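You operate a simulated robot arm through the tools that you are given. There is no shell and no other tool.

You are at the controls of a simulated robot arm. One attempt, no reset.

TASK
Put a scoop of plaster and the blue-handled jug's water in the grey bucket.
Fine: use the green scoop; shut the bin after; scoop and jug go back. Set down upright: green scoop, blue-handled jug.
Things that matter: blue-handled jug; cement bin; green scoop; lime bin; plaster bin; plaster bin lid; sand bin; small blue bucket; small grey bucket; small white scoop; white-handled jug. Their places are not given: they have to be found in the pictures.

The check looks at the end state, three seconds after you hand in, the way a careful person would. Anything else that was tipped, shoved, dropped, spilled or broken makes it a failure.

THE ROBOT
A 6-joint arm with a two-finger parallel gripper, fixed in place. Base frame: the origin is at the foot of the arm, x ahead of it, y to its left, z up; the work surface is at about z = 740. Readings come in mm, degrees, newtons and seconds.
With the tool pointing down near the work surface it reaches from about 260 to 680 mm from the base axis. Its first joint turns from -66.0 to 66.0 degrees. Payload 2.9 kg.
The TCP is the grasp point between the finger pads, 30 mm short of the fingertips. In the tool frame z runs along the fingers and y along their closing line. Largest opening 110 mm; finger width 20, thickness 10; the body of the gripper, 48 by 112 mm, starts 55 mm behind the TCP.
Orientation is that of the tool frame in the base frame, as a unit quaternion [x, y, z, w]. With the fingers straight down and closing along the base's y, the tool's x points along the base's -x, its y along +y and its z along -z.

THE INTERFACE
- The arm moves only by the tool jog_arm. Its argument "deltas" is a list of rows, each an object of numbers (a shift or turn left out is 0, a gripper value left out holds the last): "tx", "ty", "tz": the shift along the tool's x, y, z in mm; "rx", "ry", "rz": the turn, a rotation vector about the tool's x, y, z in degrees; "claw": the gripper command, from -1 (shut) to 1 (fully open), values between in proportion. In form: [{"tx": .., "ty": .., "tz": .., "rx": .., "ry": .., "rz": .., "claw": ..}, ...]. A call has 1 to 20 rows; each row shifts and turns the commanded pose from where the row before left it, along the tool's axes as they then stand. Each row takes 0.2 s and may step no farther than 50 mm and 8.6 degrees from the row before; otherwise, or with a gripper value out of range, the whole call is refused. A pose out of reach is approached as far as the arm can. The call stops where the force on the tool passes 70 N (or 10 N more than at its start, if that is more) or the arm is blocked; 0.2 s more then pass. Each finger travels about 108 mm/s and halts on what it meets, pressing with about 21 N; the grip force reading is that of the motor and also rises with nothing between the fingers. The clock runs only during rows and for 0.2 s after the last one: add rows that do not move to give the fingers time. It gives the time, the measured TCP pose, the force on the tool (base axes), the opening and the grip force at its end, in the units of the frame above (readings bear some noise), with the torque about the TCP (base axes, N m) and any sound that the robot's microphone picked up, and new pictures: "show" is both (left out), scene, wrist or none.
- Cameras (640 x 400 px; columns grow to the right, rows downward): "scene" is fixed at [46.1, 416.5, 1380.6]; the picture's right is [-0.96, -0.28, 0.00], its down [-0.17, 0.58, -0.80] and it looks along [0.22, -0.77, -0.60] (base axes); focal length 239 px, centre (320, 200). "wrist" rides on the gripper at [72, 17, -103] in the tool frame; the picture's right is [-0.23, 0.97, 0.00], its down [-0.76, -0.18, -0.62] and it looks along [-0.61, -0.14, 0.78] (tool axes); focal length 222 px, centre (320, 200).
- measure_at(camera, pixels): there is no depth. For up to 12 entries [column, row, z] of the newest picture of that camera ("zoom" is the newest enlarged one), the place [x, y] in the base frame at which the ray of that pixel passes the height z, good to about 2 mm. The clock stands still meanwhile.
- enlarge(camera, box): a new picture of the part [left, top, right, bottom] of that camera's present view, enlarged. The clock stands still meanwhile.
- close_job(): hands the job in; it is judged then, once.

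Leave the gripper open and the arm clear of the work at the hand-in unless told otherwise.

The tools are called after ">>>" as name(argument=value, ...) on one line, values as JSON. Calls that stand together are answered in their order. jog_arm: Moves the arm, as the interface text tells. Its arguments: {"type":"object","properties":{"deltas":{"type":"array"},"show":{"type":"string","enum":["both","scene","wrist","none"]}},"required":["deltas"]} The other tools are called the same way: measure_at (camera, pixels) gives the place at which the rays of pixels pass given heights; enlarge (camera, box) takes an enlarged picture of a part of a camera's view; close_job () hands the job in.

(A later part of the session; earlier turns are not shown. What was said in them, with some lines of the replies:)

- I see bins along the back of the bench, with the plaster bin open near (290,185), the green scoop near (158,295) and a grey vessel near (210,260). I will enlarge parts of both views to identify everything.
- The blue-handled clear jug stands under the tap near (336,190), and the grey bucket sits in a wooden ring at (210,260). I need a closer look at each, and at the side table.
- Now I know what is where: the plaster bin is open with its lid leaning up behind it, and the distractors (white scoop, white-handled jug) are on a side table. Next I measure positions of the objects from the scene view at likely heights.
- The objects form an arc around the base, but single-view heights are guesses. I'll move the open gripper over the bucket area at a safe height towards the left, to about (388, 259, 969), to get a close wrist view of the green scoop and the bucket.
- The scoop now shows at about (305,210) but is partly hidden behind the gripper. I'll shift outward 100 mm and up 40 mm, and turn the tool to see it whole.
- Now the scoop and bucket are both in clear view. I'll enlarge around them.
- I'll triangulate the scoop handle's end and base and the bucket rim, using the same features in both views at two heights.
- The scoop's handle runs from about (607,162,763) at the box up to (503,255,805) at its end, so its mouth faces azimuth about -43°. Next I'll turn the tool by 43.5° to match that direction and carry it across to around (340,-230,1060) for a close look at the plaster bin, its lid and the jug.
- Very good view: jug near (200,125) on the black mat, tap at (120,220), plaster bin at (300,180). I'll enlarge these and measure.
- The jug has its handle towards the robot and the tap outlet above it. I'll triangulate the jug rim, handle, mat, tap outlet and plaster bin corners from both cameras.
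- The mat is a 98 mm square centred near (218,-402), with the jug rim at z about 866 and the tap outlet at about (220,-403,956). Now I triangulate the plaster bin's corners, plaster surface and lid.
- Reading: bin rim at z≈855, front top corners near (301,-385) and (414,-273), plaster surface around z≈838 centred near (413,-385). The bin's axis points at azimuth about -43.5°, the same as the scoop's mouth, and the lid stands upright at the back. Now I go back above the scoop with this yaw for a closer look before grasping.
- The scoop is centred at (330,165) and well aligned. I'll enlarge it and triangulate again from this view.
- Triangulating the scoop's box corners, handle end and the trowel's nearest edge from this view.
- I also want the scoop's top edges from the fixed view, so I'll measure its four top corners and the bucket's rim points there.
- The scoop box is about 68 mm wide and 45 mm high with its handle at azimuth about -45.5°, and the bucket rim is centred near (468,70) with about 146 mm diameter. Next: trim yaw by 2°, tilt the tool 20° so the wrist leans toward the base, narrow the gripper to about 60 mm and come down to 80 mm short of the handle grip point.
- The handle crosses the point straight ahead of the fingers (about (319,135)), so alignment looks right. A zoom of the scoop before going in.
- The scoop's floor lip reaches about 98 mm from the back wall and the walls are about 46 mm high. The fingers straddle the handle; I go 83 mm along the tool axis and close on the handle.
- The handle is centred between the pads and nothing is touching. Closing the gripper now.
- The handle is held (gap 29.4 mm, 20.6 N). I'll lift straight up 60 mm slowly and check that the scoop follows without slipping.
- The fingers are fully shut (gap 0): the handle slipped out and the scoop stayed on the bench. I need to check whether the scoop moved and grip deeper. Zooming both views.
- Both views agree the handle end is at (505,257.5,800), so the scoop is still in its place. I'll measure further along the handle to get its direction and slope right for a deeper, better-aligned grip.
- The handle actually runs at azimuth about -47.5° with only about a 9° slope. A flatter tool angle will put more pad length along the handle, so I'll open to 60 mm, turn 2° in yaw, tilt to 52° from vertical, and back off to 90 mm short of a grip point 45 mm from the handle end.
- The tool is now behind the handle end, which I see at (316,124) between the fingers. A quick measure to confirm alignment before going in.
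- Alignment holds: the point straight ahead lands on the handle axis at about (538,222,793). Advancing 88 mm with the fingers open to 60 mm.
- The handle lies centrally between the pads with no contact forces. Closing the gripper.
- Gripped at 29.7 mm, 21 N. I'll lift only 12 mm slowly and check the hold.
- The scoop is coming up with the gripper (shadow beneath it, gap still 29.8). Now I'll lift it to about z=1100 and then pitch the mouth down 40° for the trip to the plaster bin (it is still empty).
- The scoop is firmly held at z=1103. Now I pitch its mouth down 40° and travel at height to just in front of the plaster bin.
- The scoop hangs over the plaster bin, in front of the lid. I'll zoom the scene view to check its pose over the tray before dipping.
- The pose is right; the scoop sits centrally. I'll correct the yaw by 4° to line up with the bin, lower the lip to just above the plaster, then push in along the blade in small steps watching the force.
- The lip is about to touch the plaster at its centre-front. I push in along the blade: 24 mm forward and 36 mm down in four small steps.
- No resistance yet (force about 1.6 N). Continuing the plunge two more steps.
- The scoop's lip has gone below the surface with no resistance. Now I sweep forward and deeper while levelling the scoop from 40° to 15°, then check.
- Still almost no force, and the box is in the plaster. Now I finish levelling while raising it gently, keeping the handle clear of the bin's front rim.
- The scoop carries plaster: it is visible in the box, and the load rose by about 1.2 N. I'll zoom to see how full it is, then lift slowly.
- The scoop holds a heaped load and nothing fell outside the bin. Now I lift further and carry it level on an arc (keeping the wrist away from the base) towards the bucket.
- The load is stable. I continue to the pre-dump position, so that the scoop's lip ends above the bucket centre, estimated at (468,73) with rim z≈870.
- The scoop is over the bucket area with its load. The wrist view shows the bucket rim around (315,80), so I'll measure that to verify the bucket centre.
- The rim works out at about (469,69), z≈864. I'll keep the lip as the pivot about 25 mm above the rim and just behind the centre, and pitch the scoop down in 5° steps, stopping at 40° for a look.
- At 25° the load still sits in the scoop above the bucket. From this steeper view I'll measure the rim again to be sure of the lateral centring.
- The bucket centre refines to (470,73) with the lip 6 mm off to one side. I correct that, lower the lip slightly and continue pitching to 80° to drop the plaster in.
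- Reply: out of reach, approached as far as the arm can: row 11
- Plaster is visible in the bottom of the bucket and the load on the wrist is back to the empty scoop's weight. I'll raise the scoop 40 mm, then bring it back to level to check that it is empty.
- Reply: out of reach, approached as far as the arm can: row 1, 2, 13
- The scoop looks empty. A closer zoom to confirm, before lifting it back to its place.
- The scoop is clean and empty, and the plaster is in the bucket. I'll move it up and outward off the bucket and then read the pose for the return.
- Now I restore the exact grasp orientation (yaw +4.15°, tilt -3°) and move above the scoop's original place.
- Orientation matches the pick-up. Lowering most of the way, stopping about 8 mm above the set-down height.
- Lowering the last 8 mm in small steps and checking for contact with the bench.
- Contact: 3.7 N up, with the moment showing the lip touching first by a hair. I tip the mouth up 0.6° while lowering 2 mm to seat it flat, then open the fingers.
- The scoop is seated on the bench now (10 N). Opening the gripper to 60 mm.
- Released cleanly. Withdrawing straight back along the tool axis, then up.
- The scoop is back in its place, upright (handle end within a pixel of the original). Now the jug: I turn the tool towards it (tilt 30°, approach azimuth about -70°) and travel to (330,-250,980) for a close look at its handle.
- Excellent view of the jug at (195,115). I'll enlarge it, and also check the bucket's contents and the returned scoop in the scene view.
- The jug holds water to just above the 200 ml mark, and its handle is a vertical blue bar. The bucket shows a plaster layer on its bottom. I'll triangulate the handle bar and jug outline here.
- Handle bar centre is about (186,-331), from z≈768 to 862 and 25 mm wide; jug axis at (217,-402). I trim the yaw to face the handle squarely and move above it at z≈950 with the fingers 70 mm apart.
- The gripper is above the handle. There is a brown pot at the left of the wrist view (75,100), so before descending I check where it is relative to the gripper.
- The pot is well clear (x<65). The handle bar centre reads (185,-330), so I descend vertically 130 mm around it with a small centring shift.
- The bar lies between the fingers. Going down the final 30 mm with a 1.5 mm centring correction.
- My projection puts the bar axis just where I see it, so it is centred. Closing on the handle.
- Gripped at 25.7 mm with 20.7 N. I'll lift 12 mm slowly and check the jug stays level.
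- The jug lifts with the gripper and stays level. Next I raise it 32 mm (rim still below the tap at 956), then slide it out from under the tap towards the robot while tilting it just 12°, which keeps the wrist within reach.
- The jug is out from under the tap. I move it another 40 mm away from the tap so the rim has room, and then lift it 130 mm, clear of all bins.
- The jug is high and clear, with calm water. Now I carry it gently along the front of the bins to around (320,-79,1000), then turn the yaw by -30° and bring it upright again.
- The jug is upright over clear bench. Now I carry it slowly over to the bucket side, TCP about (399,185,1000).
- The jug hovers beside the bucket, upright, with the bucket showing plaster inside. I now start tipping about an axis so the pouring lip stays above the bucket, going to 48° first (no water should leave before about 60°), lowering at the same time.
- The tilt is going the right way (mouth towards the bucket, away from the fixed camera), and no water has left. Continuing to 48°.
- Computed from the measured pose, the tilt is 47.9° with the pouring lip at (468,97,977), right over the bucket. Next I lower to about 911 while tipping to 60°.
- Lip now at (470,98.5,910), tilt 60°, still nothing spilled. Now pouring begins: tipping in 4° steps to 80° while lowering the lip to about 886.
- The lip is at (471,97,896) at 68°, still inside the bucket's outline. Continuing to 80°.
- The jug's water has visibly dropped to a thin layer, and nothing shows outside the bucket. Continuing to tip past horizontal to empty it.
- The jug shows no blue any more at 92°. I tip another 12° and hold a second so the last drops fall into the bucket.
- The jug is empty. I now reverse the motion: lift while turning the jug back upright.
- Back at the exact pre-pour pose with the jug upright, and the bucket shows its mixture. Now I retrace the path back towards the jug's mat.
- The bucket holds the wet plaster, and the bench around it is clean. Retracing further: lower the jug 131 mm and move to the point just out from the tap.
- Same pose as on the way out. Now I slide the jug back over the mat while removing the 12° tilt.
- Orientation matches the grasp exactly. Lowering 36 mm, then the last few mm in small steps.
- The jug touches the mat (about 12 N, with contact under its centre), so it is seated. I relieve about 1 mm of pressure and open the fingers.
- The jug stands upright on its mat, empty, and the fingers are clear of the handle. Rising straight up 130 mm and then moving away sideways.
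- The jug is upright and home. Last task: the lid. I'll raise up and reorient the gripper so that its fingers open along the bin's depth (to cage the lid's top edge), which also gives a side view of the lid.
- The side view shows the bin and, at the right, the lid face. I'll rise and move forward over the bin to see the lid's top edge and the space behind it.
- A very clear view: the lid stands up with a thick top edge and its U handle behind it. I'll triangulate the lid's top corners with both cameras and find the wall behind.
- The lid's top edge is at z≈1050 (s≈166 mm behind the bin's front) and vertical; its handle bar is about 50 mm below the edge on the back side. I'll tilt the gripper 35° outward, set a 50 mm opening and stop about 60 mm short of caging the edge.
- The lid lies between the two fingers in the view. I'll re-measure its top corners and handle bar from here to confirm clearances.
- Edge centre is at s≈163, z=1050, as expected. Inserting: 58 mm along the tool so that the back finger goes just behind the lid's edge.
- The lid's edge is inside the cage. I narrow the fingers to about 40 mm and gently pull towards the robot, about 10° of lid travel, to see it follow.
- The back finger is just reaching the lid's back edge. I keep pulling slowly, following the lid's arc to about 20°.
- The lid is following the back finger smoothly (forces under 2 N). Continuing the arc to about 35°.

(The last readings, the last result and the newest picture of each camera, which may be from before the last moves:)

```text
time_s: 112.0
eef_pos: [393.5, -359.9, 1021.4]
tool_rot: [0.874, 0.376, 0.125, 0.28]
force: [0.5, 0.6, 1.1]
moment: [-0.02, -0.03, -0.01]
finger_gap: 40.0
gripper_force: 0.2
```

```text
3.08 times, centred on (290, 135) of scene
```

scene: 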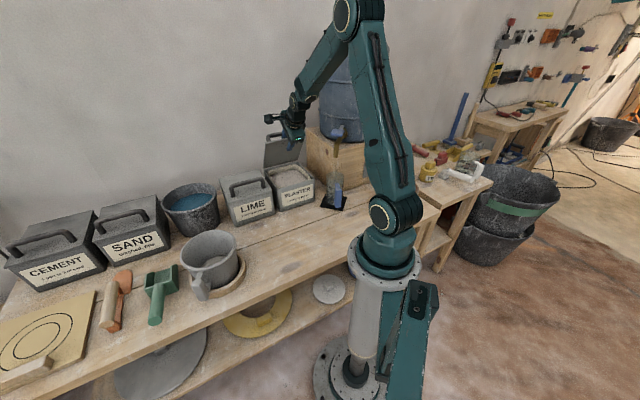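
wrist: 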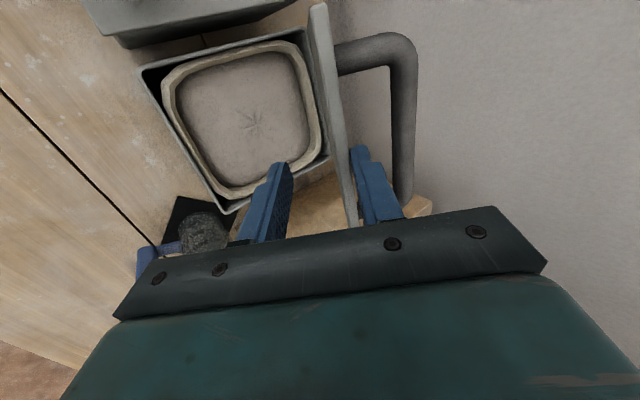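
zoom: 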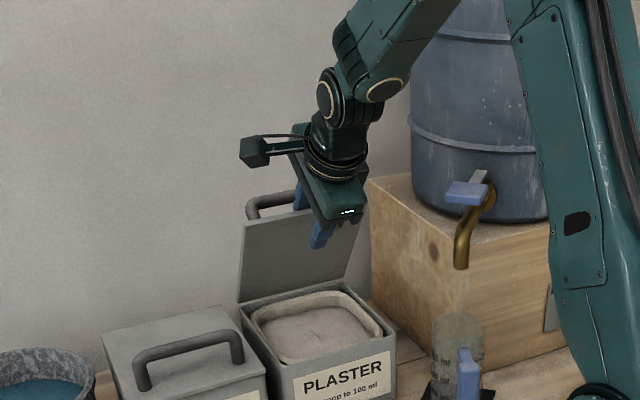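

The lid is now parallel with the fingers at about 35°. I narrow the cage to about 27 mm and continue, rotating the tool with the lid about the hinge, to about 50°.

>>> jog_arm(deltas=[{"claw": -0.5}, {"ty": -8.86, "tz": 0.2, "rx": -2.5}, {"ty": -8.86, "tz": 0.2, "rx": -2.5}, {"ty": -8.86, "tz": 0.2, "rx": -2.5}, {"ty": -8.86, "tz": 0.2, "rx": -2.5}, {"ty": -8.86, "tz": 0.2, "rx": -2.5}, {"ty": -8.86, "tz": 0.2, "rx": -2.5}, {}], show="both")

>>> enlarge(camera="scene", box=[230, 90, 350, 210])

>>> enlarge(camera="wrist", box=[200, 0, 480, 230])

```text
time_s: 113.8
eef_pos: [365.7, -333.3, 987.5]
tool_rot: [0.831, 0.356, 0.174, 0.39]
force: [-0.5, 0.1, 0.2]
moment: [-0.01, 0.01, 0.0]
finger_gap: 27.4
gripper_force: 0.3
```

scene: 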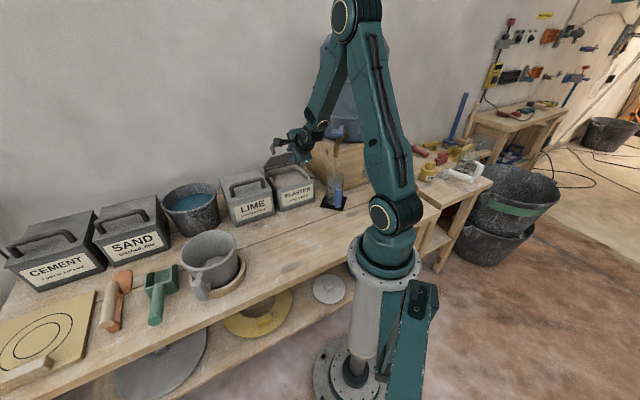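
wrist: 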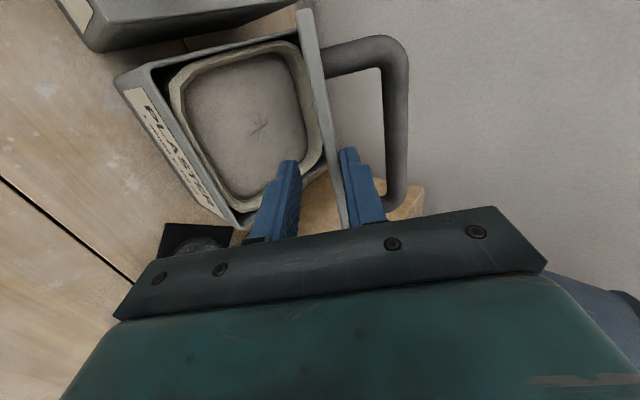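

```text
3.33 times, centred on (290, 150) of scene
```

zoom: 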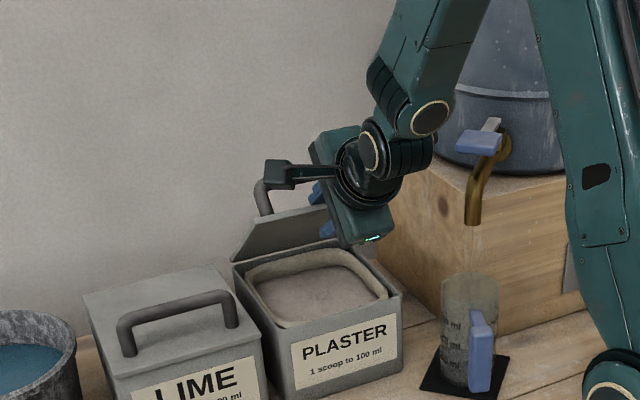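

```text
1.74 times, centred on (340, 115) of wrist
```

zoom: 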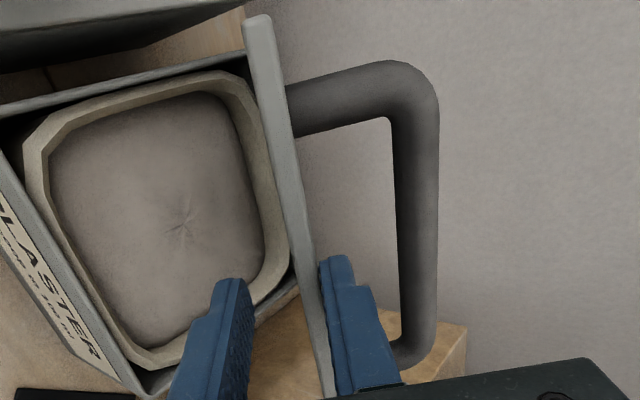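

The lid follows nicely at about 50°. Continuing another 20° along the hinge arc.

>>> jog_arm(deltas=[{"ty": -8.86, "tz": 0.2, "rx": -2.5}, {"ty": -8.86, "tz": 0.2, "rx": -2.5}, {"ty": -8.86, "tz": 0.2, "rx": -2.5}, {"ty": -8.86, "tz": 0.2, "rx": -2.5}, {"ty": -8.86, "tz": 0.2, "rx": -2.5}, {"ty": -8.86, "tz": 0.2, "rx": -2.5}, {"ty": -8.86, "tz": 0.2, "rx": -2.5}, {"ty": -8.86, "tz": 0.2, "rx": -2.5}, {}], show="both")

>>> enlarge(camera="scene", box=[230, 100, 350, 220])

>>> enlarge(camera="wrist", box=[200, 0, 480, 230])

```text
time_s: 115.8
eef_pos: [338.0, -314.2, 925.1]
tool_rot: [0.761, 0.318, 0.222, 0.52]
force: [-0.2, -0.4, 0.0]
moment: [-0.01, 0.02, 0.03]
finger_gap: 27.4
gripper_force: 0.0
out of reach, approached as far as the arm can: row 8
```

scene: 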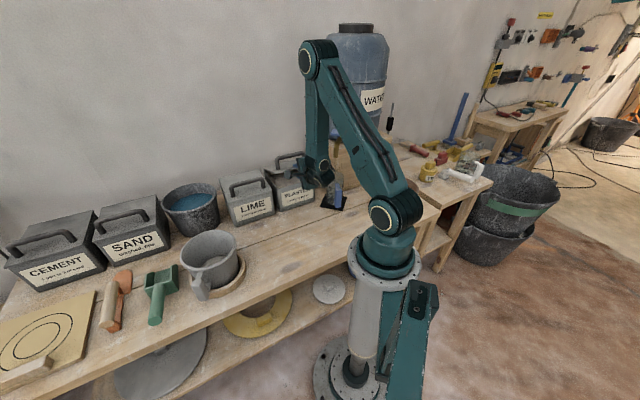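
wrist: 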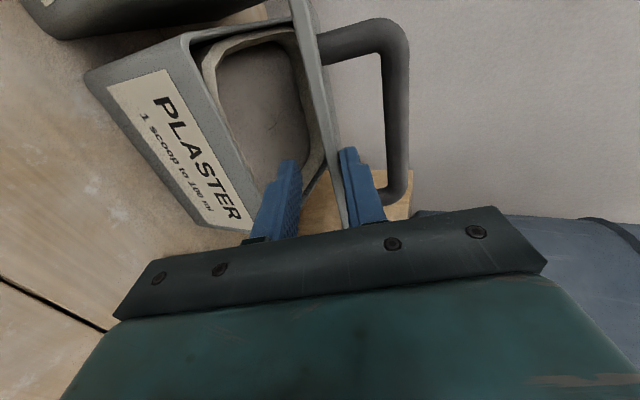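

```text
3.33 times, centred on (290, 160) of scene
```

zoom: 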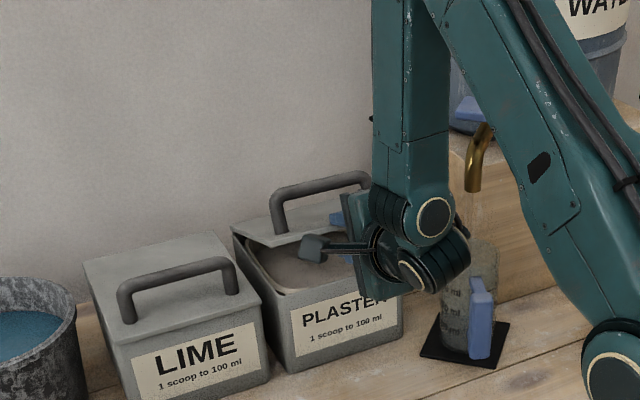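

```text
1.74 times, centred on (340, 115) of wrist
```

zoom: 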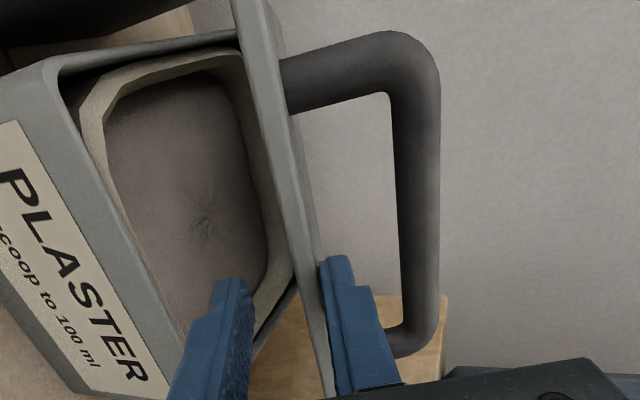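

The lid stays put at about 70° by hinge friction. I'm at the reach limit for this pose, so I'll open the fingers wide, rotate the tool back 21° so the lower finger swings out in front of the lid, and lift away; then I can press the lid down from above.

>>> jog_arm(deltas=[{"claw": 1}, {"claw": 1}, {"claw": 1}, {}], show="both")

>>> enlarge(camera="wrist", box=[180, 0, 500, 230])

```text
time_s: 116.8
eef_pos: [336.8, -315.1, 925.9]
tool_rot: [0.761, 0.319, 0.222, 0.52]
force: [0.5, 0.5, -0.4]
moment: [0.0, 0.02, -0.02]
finger_gap: 110.0
gripper_force: 0.0
```

scene: 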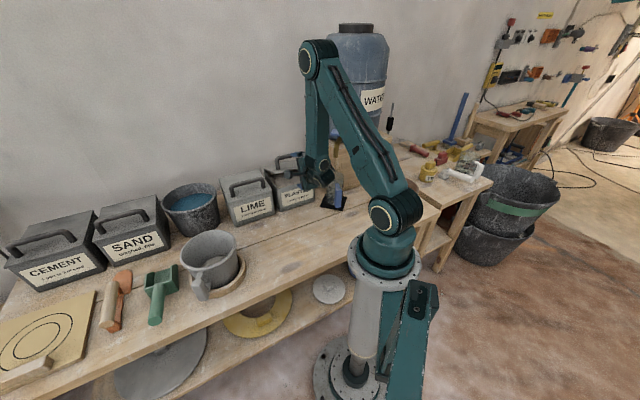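
wrist: 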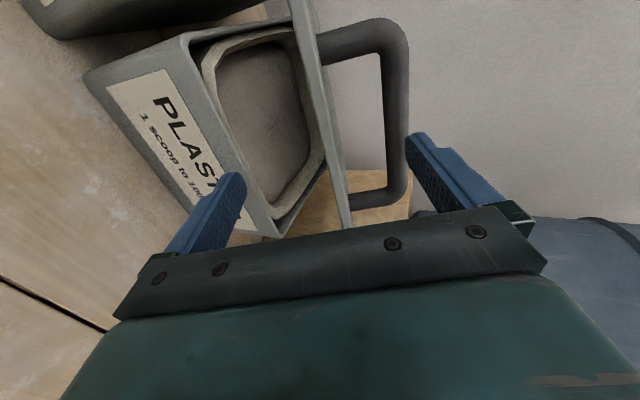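

```text
1.74 times, centred on (340, 115) of wrist
```

zoom: 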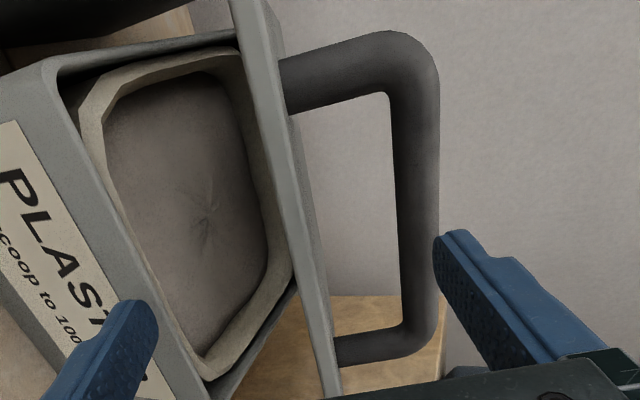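

No contact. A 70 mm opening gives the best clearances around the lid's handle for rotating out, so I set that, rotate back 21°, and lift straight up 120 mm.

>>> jog_arm(deltas=[{"claw": 0.27}, {"claw": 0.27}, {"rx": 7}, {"rx": 7}, {"rx": 7}, {"ty": 11, "tz": -10}, {"ty": 22.3, "tz": -20.1}, {"ty": 22.3, "tz": -20.1}, {"ty": 22.3, "tz": -20.1}, {}], show="both")

>>> enlarge(camera="scene", box=[230, 100, 350, 220])

>>> enlarge(camera="wrist", box=[100, 0, 480, 230])

```text
time_s: 119.0
eef_pos: [336.2, -310.7, 1030.6]
tool_rot: [0.835, 0.357, 0.171, 0.383]
force: [-0.2, 0.6, 0.5]
moment: [0.01, 0.0, 0.0]
finger_gap: 69.6
gripper_force: 0.2
```

scene: 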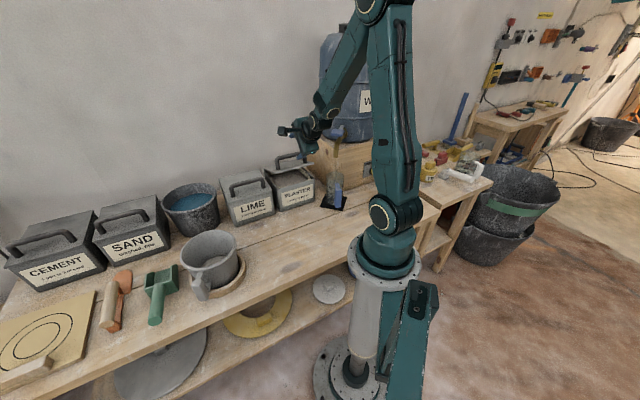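
wrist: 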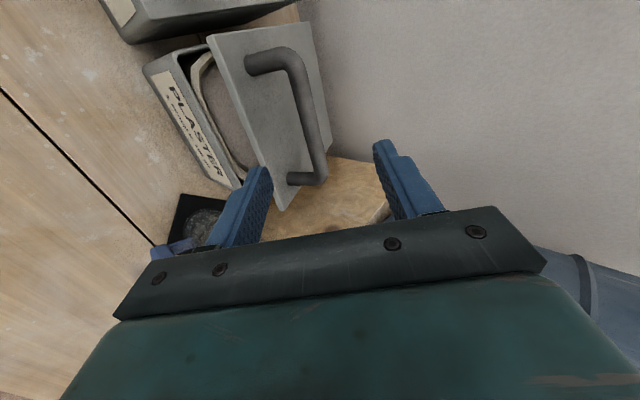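

```text
3.33 times, centred on (290, 160) of scene
```

zoom: 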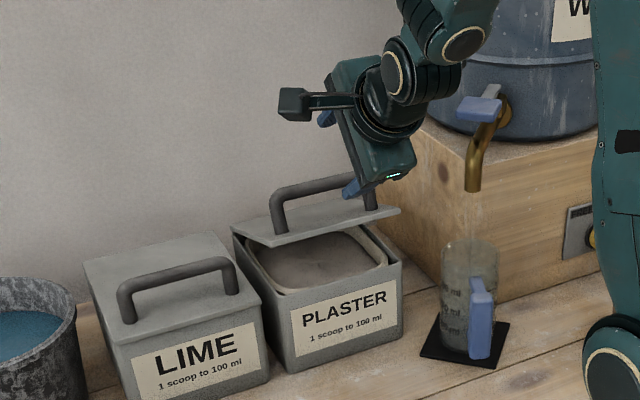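

```text
1.68 times, centred on (290, 115) of wrist
```

zoom: 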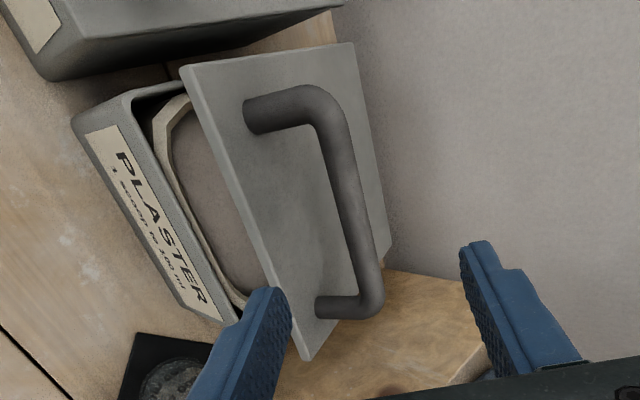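

The lid rests at about 20° open, stable. I straighten the tool to point down, close the fingers and position the fingertips just above the lid's front part, in front of its handle.

>>> jog_arm(deltas=[{"rx": 8, "claw": -1}, {"rx": 8}, {"rx": 8}, {"rx": 8}, {"rx": 8}, {"rx": 8}, {"tx": 2, "ty": 10, "tz": 20}, {"ty": 9, "tz": 20}, {}], show="both")

>>> enlarge(camera="wrist", box=[200, 0, 480, 230])

>>> enlarge(camera="scene", box=[230, 80, 350, 210])

```text
time_s: 121.0
eef_pos: [352.1, -324.2, 989.9]
tool_rot: [0.918, 0.396, 0.011, 0.011]
force: [0.5, 0.3, 0.2]
moment: [-0.01, 0.0, -0.01]
finger_gap: 0.0
gripper_force: 20.7
```

scene: 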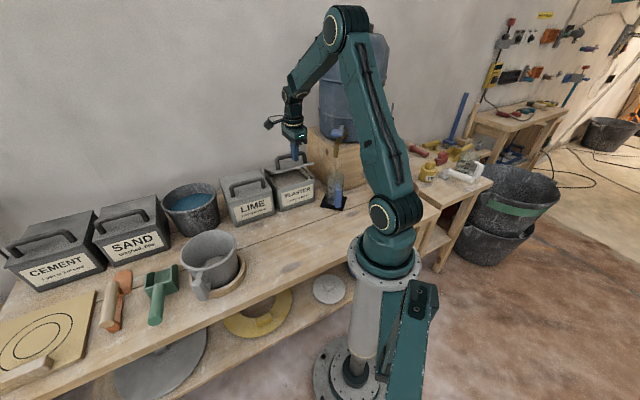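
wrist: 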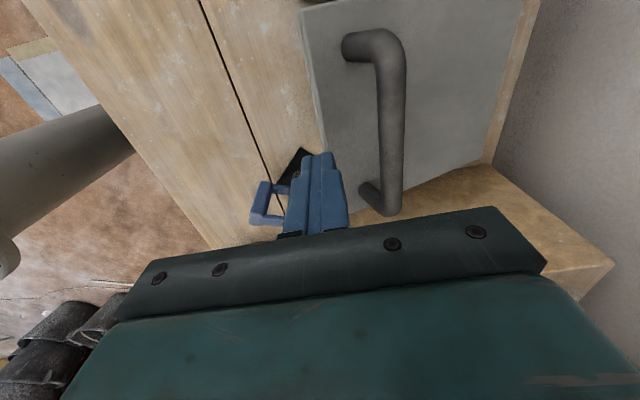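

```text
1.74 times, centred on (340, 115) of wrist
```

zoom: 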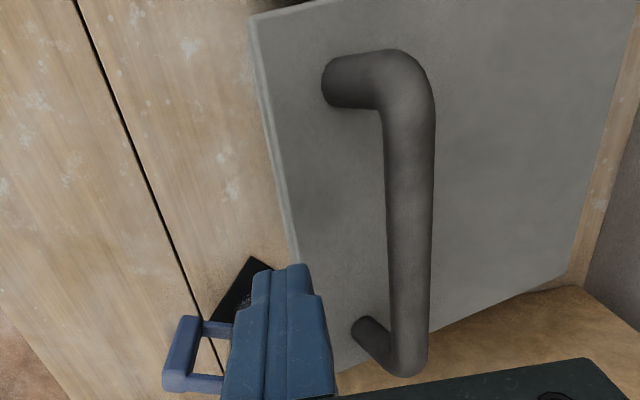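

```text
3.08 times, centred on (290, 145) of scene
```

zoom: 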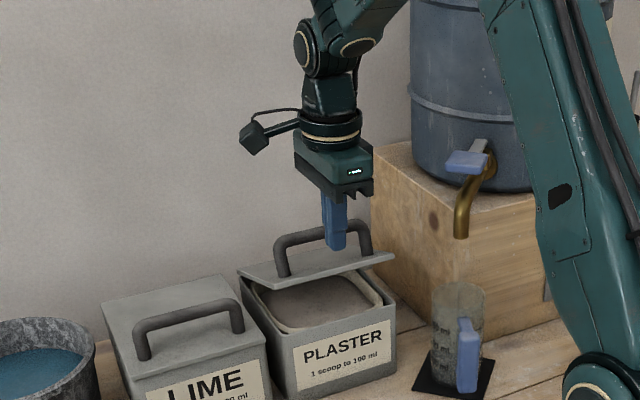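

Fingers are closed above the lid's front part. I'll check the lid edge position relative to the fingertips before pressing.

>>> measure_at(camera="wrist", pixels=[[304, 15, 930], [313, 75, 930], [322, 135, 930], [313, 75, 920], [313, 75, 940], [345, 42, 935], [372, 190, 930]])

>>> measure_at(camera="zoom", pixels=[[240, 278, 925], [240, 278, 935], [393, 258, 925], [393, 258, 935]])

```text
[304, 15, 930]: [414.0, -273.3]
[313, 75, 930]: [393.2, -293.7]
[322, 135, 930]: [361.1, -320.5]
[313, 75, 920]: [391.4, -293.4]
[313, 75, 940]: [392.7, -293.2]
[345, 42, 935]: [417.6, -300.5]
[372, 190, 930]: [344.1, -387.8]
```

```text
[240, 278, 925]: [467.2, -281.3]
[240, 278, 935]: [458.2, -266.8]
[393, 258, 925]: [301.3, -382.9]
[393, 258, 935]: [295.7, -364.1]
```

The lid's front edge is at s≈-2, z≈926, so I shift the fingertips 8 mm inward and come down to just above it, then press it down in small steps.

>>> jog_arm(deltas=[{"ty": 8, "tz": 12}, {"tz": 14}, {"tz": 8}, {"tz": 8}, {"tz": 8}, {"tz": 8}, {}], show="both")

>>> enlarge(camera="scene", box=[230, 100, 350, 220])

>>> enlarge(camera="wrist", box=[200, 0, 480, 230])

```text
time_s: 122.6
eef_pos: [357.8, -331.1, 932.9]
tool_rot: [0.918, 0.397, 0.011, 0.01]
force: [1.0, 0.0, 0.7]
moment: [-0.01, -0.01, 0.01]
finger_gap: 0.0
gripper_force: 20.7
```

scene: 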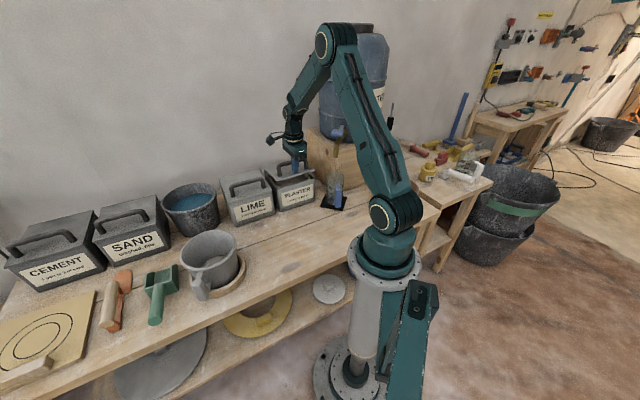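
wrist: 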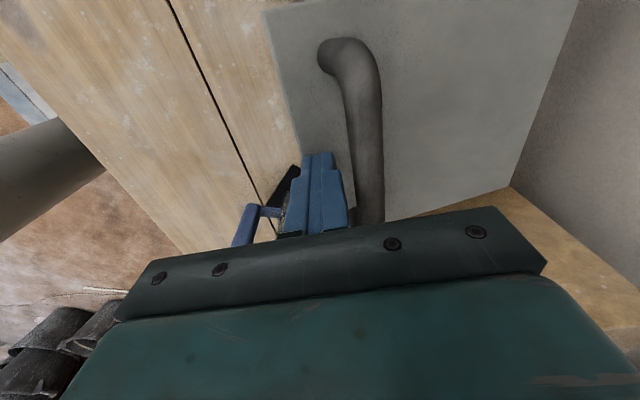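

```text
3.33 times, centred on (290, 160) of scene
```

zoom: 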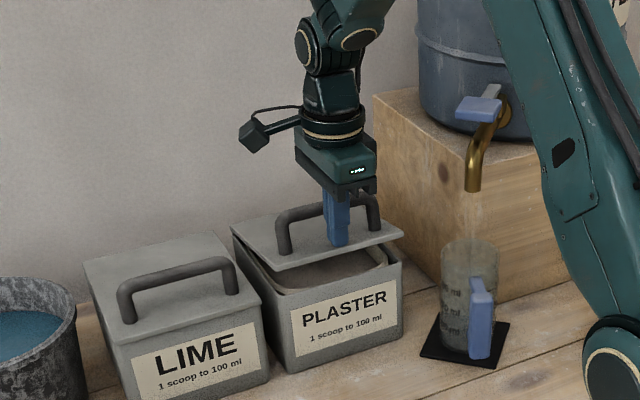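

```text
1.74 times, centred on (340, 115) of wrist
```

zoom: 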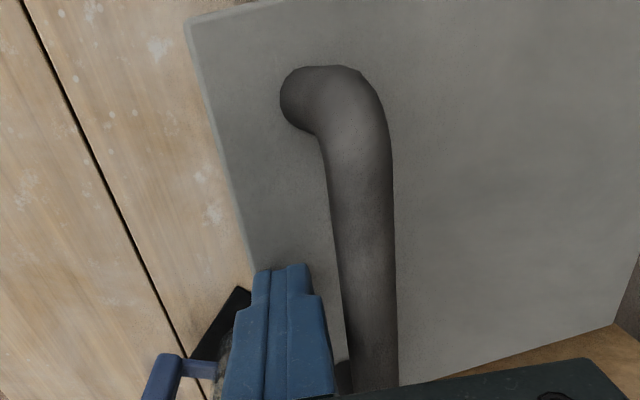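

The lid is going down under the fingertips with tiny force, and its front edge is now just above the rim. I continue pressing to nearly closed.

>>> jog_arm(deltas=[{"tz": 7}, {"tz": 7}, {"tz": 6}, {"tz": 5}, {"tz": 4}, {}], show="both")

>>> enlarge(camera="scene", box=[230, 110, 350, 220])

```text
time_s: 124.0
eef_pos: [355.3, -326.7, 902.4]
tool_rot: [0.918, 0.395, 0.006, 0.004]
force: [-32.6, 20.2, 8.7]
moment: [-0.3, -0.3, -0.52]
finger_gap: 0.2
gripper_force: 21.2
```

scene: 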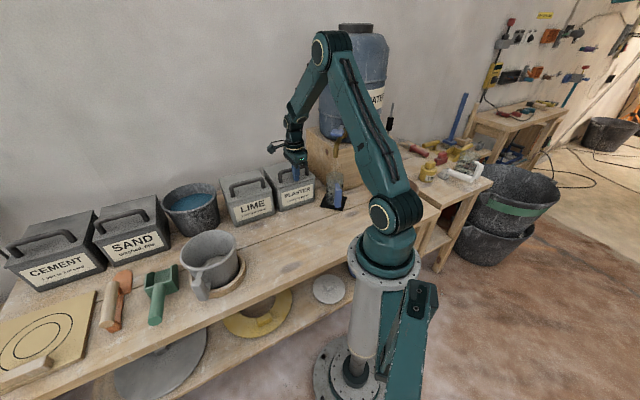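
wrist: 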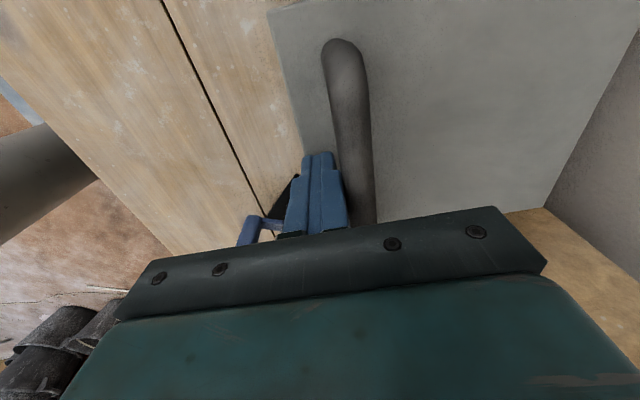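

```text
3.64 times, centred on (290, 165) of scene
```

zoom: 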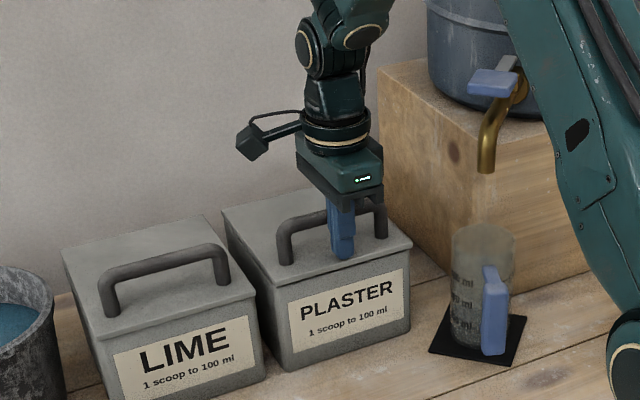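

The lid looks closed, but a 38 N sideways force shows the handle bar is now touching my fingers. I'll back off towards the robot right away to relieve it.

>>> jog_arm(deltas=[{"ty": -5}, {"ty": -3, "tz": -3}, {}], show="both")

>>> enlarge(camera="scene", box=[240, 130, 340, 220])

>>> enlarge(camera="wrist", box=[200, 0, 480, 230])

```text
time_s: 124.8
eef_pos: [353.3, -325.4, 907.2]
tool_rot: [0.918, 0.397, 0.012, 0.013]
force: [0.2, 0.7, 0.6]
moment: [-0.01, 0.01, -0.01]
finger_gap: 0.1
gripper_force: 21.3
```

scene: 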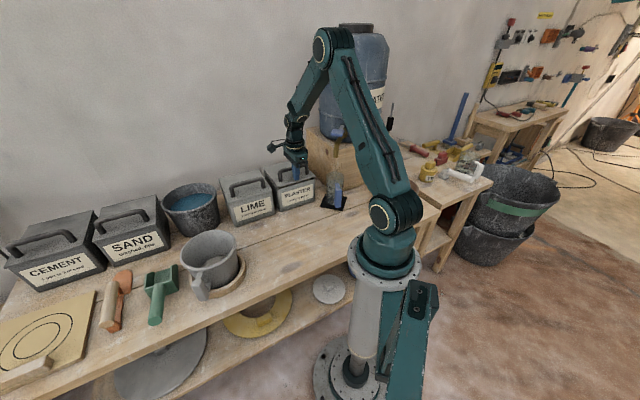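
wrist: 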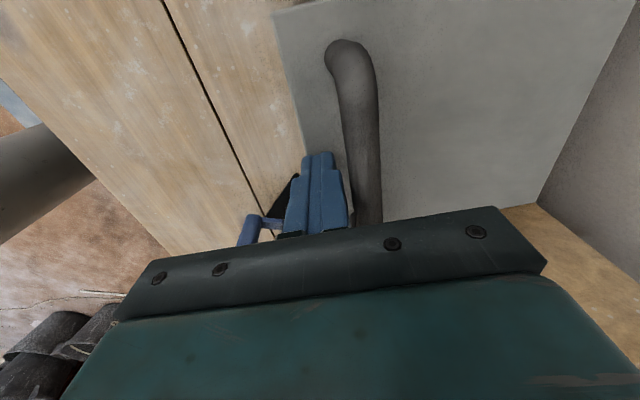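

```text
4.44 times, centred on (290, 175) of scene
```

zoom: 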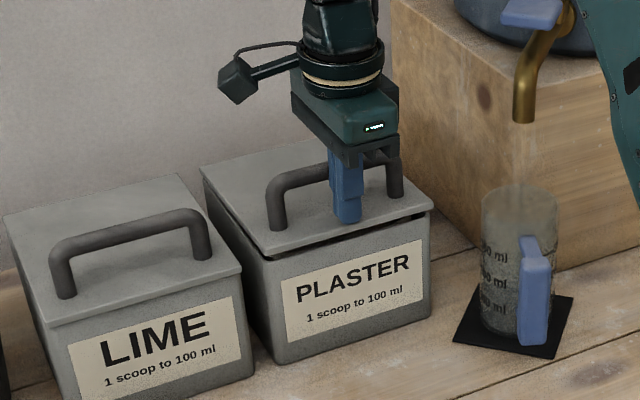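

```text
1.74 times, centred on (340, 115) of wrist
```

zoom: 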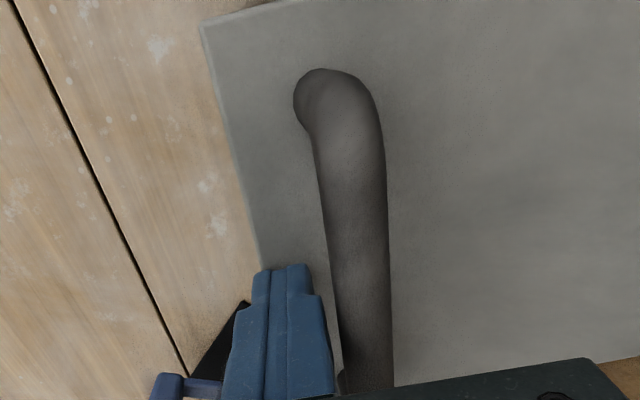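

Force is relieved, and the bin has not moved, but a thin dark gap shows the lid is still slightly ajar. I'll press again nearer the front edge, clear of the handle.

>>> jog_arm(deltas=[{"tz": -6}, {"ty": -8}, {"tz": 6}, {"tz": 3}, {"tz": 2}, {}], show="none")

>>> jog_arm(deltas=[{"tz": 2}, {"tz": 2}, {}], show="both")

>>> enlarge(camera="scene", box=[240, 130, 340, 220])

```text
time_s: 126.2
eef_pos: [348.0, -318.9, 902.6]
tool_rot: [0.918, 0.396, 0.011, 0.01]
force: [0.4, 0.1, 0.3]
moment: [0.03, 0.01, -0.01]
finger_gap: 0.0
gripper_force: 21.1
```

```text
time_s: 127.0
eef_pos: [346.6, -319.4, 897.6]
tool_rot: [0.918, 0.396, 0.01, 0.011]
force: [0.2, -0.3, 0.1]
moment: [0.0, -0.01, -0.01]
finger_gap: 0.0
gripper_force: 20.8
```

scene: 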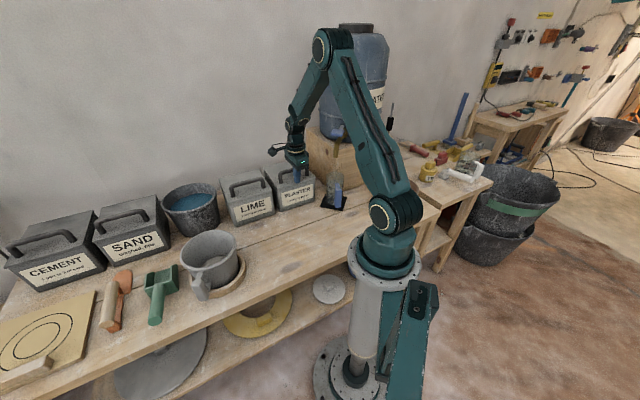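
wrist: 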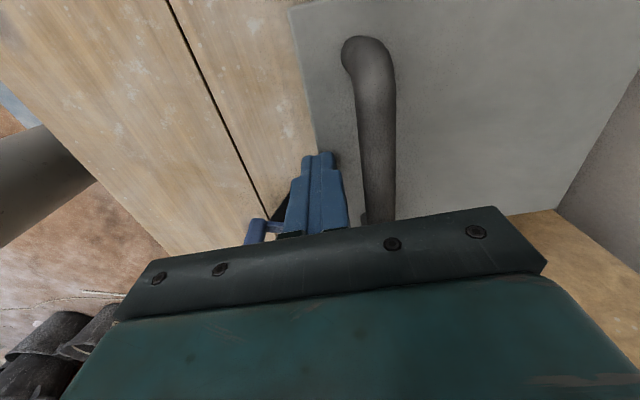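

```text
4.44 times, centred on (290, 175) of scene
```

zoom: 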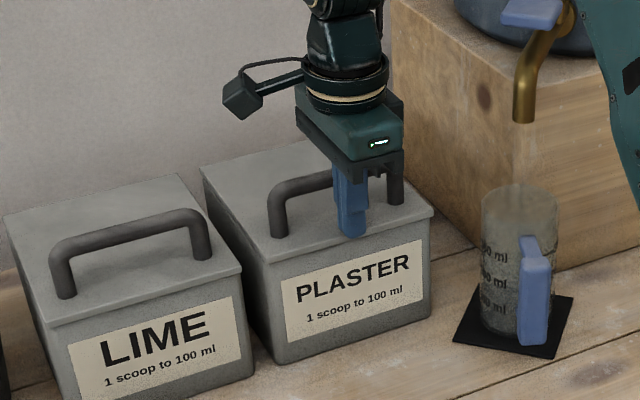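

The lid now sits flush in the view with no force. I'll lift the fingers off and check that it stays shut, comparing it with the closed LIME bin.

>>> jog_arm(deltas=[{"tz": -10}, {"tz": -30}, {"tz": -40}, {"ty": -30, "tz": -20}, {}], show="both")

>>> enlarge(camera="scene", box=[225, 150, 325, 225])

>>> enlarge(camera="wrist", box=[260, 0, 560, 210])

```text
time_s: 128.2
eef_pos: [322.6, -298.1, 997.0]
tool_rot: [0.918, 0.396, 0.01, 0.011]
force: [0.0, -0.1, -0.4]
moment: [0.02, -0.02, 0.01]
finger_gap: 0.0
gripper_force: 21.6
```

scene: 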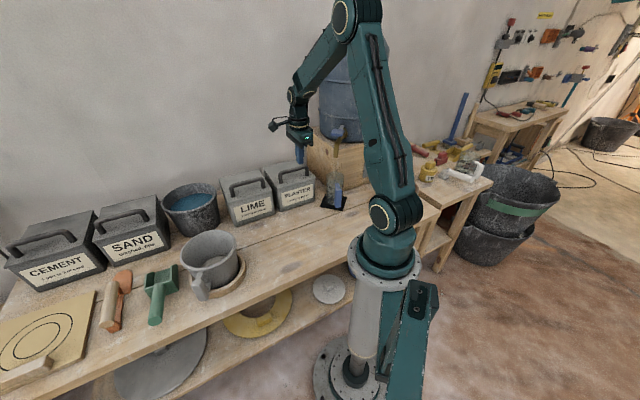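
wrist: 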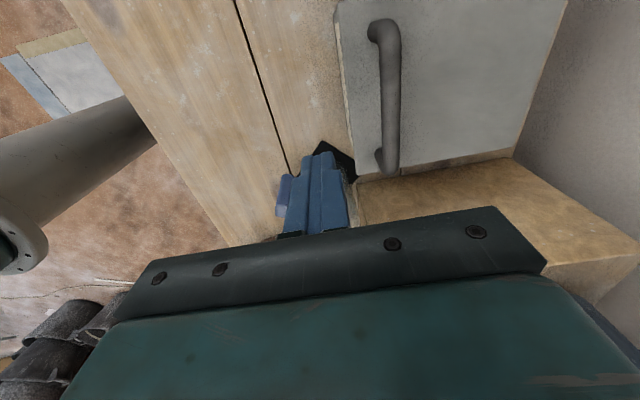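

```text
5.33 times, centred on (275, 188) of scene
```

zoom: 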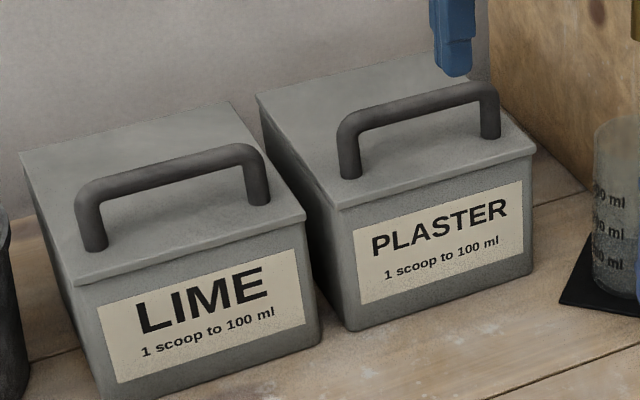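

```text
1.90 times, centred on (410, 105) of wrist
```

zoom: 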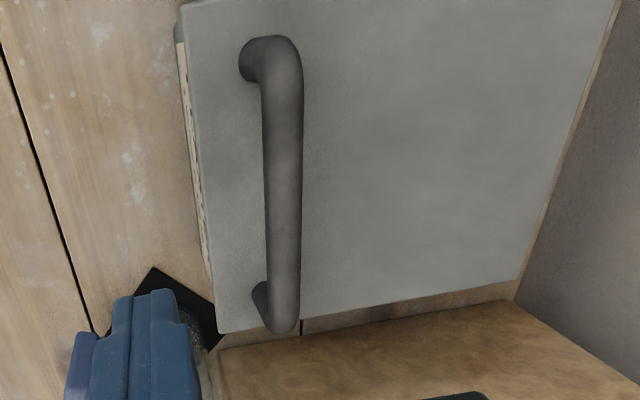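

The plaster bin's lid now sits shut just like the LIME bin's. A last close comparison of both lid edges, plus a check of the whole bench.

>>> enlarge(camera="scene", box=[280, 165, 325, 200])

>>> enlarge(camera="scene", box=[232, 175, 277, 215])

>>> enlarge(camera="scene", box=[0, 180, 260, 340])

>>> enlarge(camera="scene", box=[310, 140, 365, 215])

```text
11.43 times, centred on (302, 182) of scene
```

zoom: 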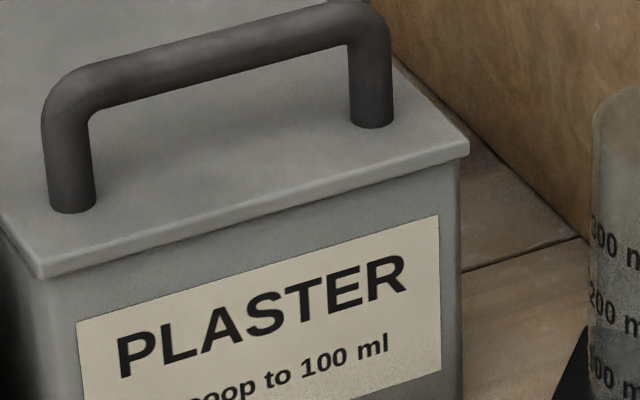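

```text
10.00 times, centred on (254, 195) of scene
```

zoom: 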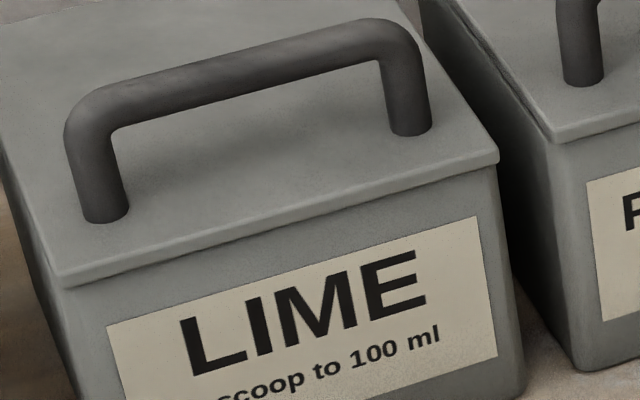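

```text
2.46 times, centred on (130, 260) of scene
```

zoom: 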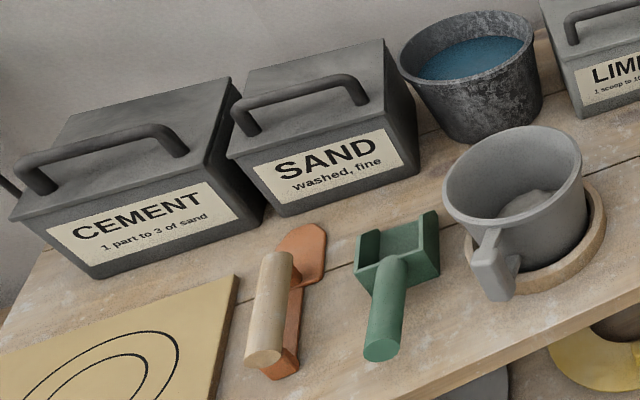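

```text
5.33 times, centred on (338, 178) of scene
```

zoom: 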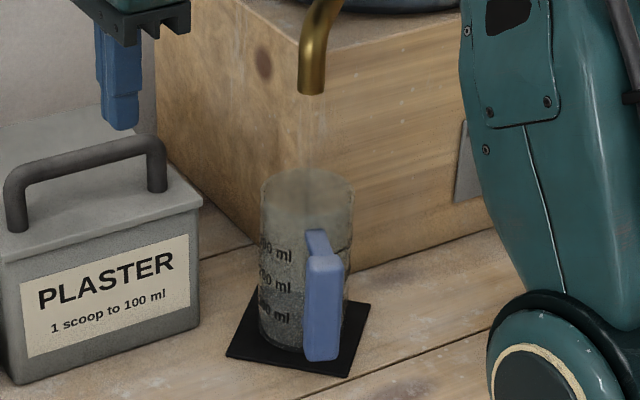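

Everything looks in order: lid flush, jug and scoop upright in place. I'll raise the arm, open the gripper and swing over for a last look into the grey bucket.

>>> jog_arm(deltas=[{"tz": -37, "claw": 1}, {"tz": -37}, {"tz": -36}, {"rz": -8.03}, {"rz": -8.03}, {"rz": -8.03}, {"rz": -8.03}, {"rz": -8.03}, {"rz": -8.03}, {"rz": -8.03}, {"rz": -8.03}, {"rz": -8.03}, {"rz": -8.03}, {"rz": -8.03}, {}], show="none")

>>> jog_arm(deltas=[{"tx": 25.8, "ty": 35.7, "tz": 8.8}, {"tx": 25.8, "ty": 35.7, "tz": 8.8}, {"tx": 25.8, "ty": 35.7, "tz": 8.8}, {"tx": 25.8, "ty": 35.7, "tz": 8.8}, {"tx": 25.8, "ty": 35.7, "tz": 8.8}, {"tx": 25.8, "ty": 35.7, "tz": 8.8}, {"tx": 25.8, "ty": 35.7, "tz": 8.8}, {"tx": 25.8, "ty": 35.7, "tz": 8.8}, {"tx": 25.8, "ty": 35.7, "tz": 8.8}, {"tx": 25.8, "ty": 35.7, "tz": 8.8}, {"tx": 25.8, "ty": 35.7, "tz": 8.8}, {}], show="both")

>>> enlarge(camera="wrist", box=[220, 80, 440, 220])

```text
time_s: 131.4
eef_pos: [320.9, -296.7, 1106.9]
tool_rot: [0.381, 0.925, 0.0, 0.015]
force: [-0.3, -1.4, -0.3]
moment: [-0.02, 0.01, 0.0]
finger_gap: 110.2
gripper_force: 0.1
```

```text
time_s: 134.0
eef_pos: [399.1, 181.4, 1005.7]
tool_rot: [0.382, 0.924, 0.0, 0.015]
force: [-0.9, -0.4, 0.7]
moment: [0.02, 0.0, -0.01]
finger_gap: 109.9
gripper_force: 0.0
```

scene: 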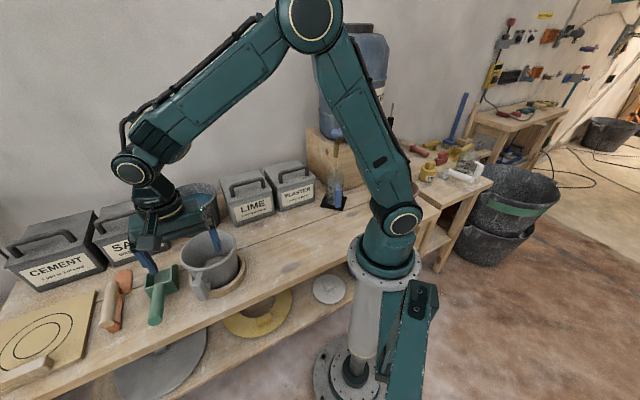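
wrist: 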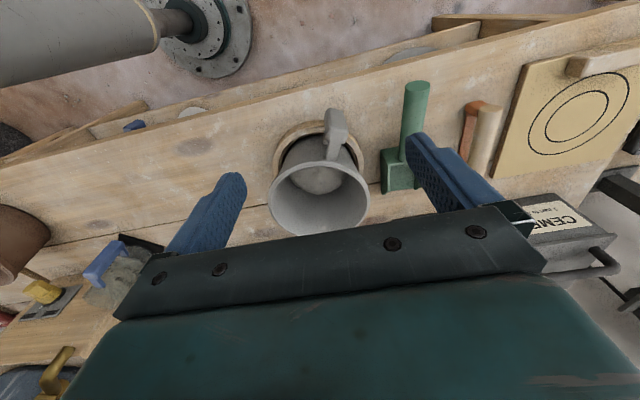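

```text
2.86 times, centred on (330, 150) of wrist
```

zoom: 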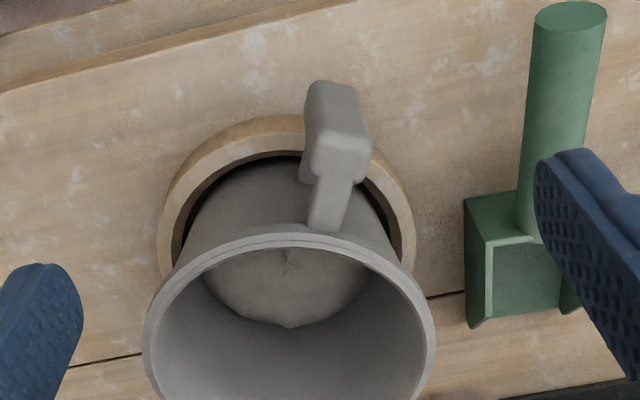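

The bucket holds the wet plaster with nothing spilled around it, and the scoop is upright beside it. I raise the arm well clear with the gripper open before handing in.

>>> jog_arm(deltas=[{"tz": -45}, {"tz": -45}, {"tz": -45}, {"tz": -45}, {"ty": -40}, {"ty": -40}, {}, {}], show="both")

>>> enlarge(camera="scene", box=[60, 150, 380, 340])

```text
time_s: 135.8
eef_pos: [336.2, 126.3, 1185.7]
tool_rot: [0.382, 0.924, 0.0, 0.015]
force: [-1.2, 0.4, 0.0]
moment: [-0.02, 0.0, -0.01]
finger_gap: 109.8
gripper_force: 0.0
```

scene: 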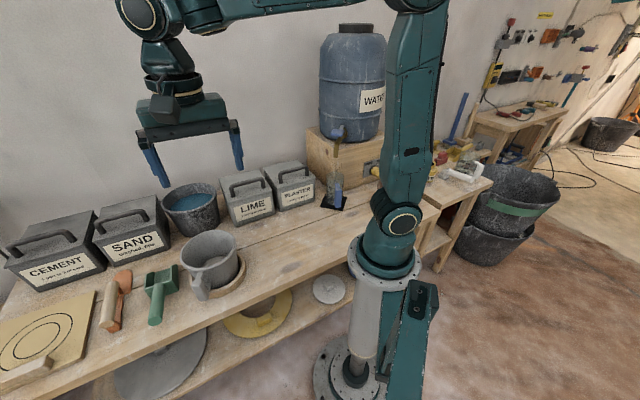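
wrist: 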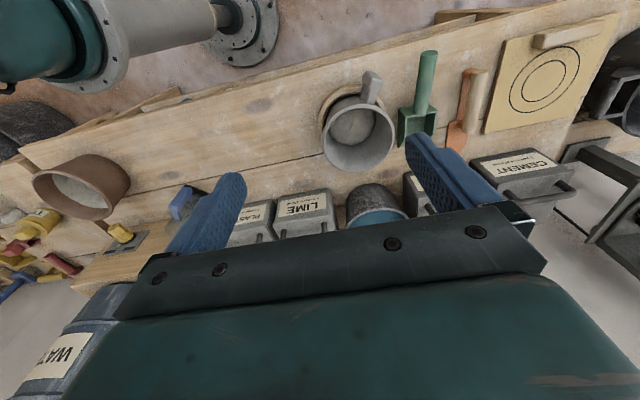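

```text
2.00 times, centred on (220, 245) of scene
```

zoom: 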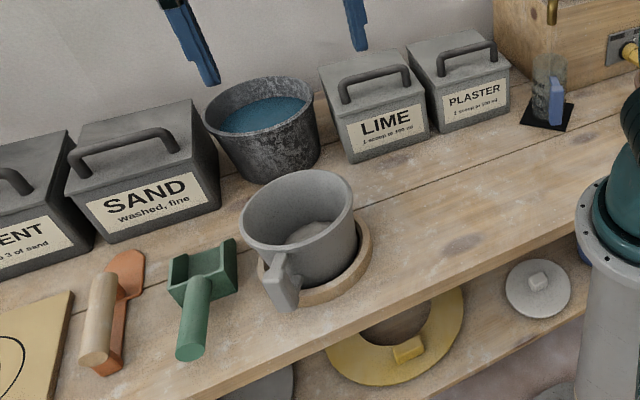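

The last view shows the plaster and water in the grey bucket and the plaster bin shut. The scoop and jug are back in place and upright. The bench is clean, the gripper is open and the arm is clear of the work, so I am handing the job in.

>>> close_job()

```text
The job is handed in.
```

I put a scoop of plaster and all the blue-handled jug's water in the grey bucket, and handed the job in. I don't have the judge's result yet.

At hand-in, the last pictures showed:
- **Grey bucket:** wet plaster covers the bottom, and I saw nothing spilled on the bench or the wooden ring.
- **Green scoop:** empty, upright and back in its place.
- **Blue-handled jug:** empty, upright and back on its black mat under the tap, about 4 mm closer to the robot than before.
- **Plaster bin:** lid shut, sitting as flush as the closed lime bin's.
- **Arm:** gripper open and well above the work.

Two things did not go cleanly along the way:
- **Scoop handle:** my first grip slipped off. The scoop stayed on the bench and turned by perhaps 2°.
- **Bin lid:** while I pressed it down, my fingers caught the lid's handle with about 38 N sideways. I backed off at once, and the bin's position in the pictures had not changed.
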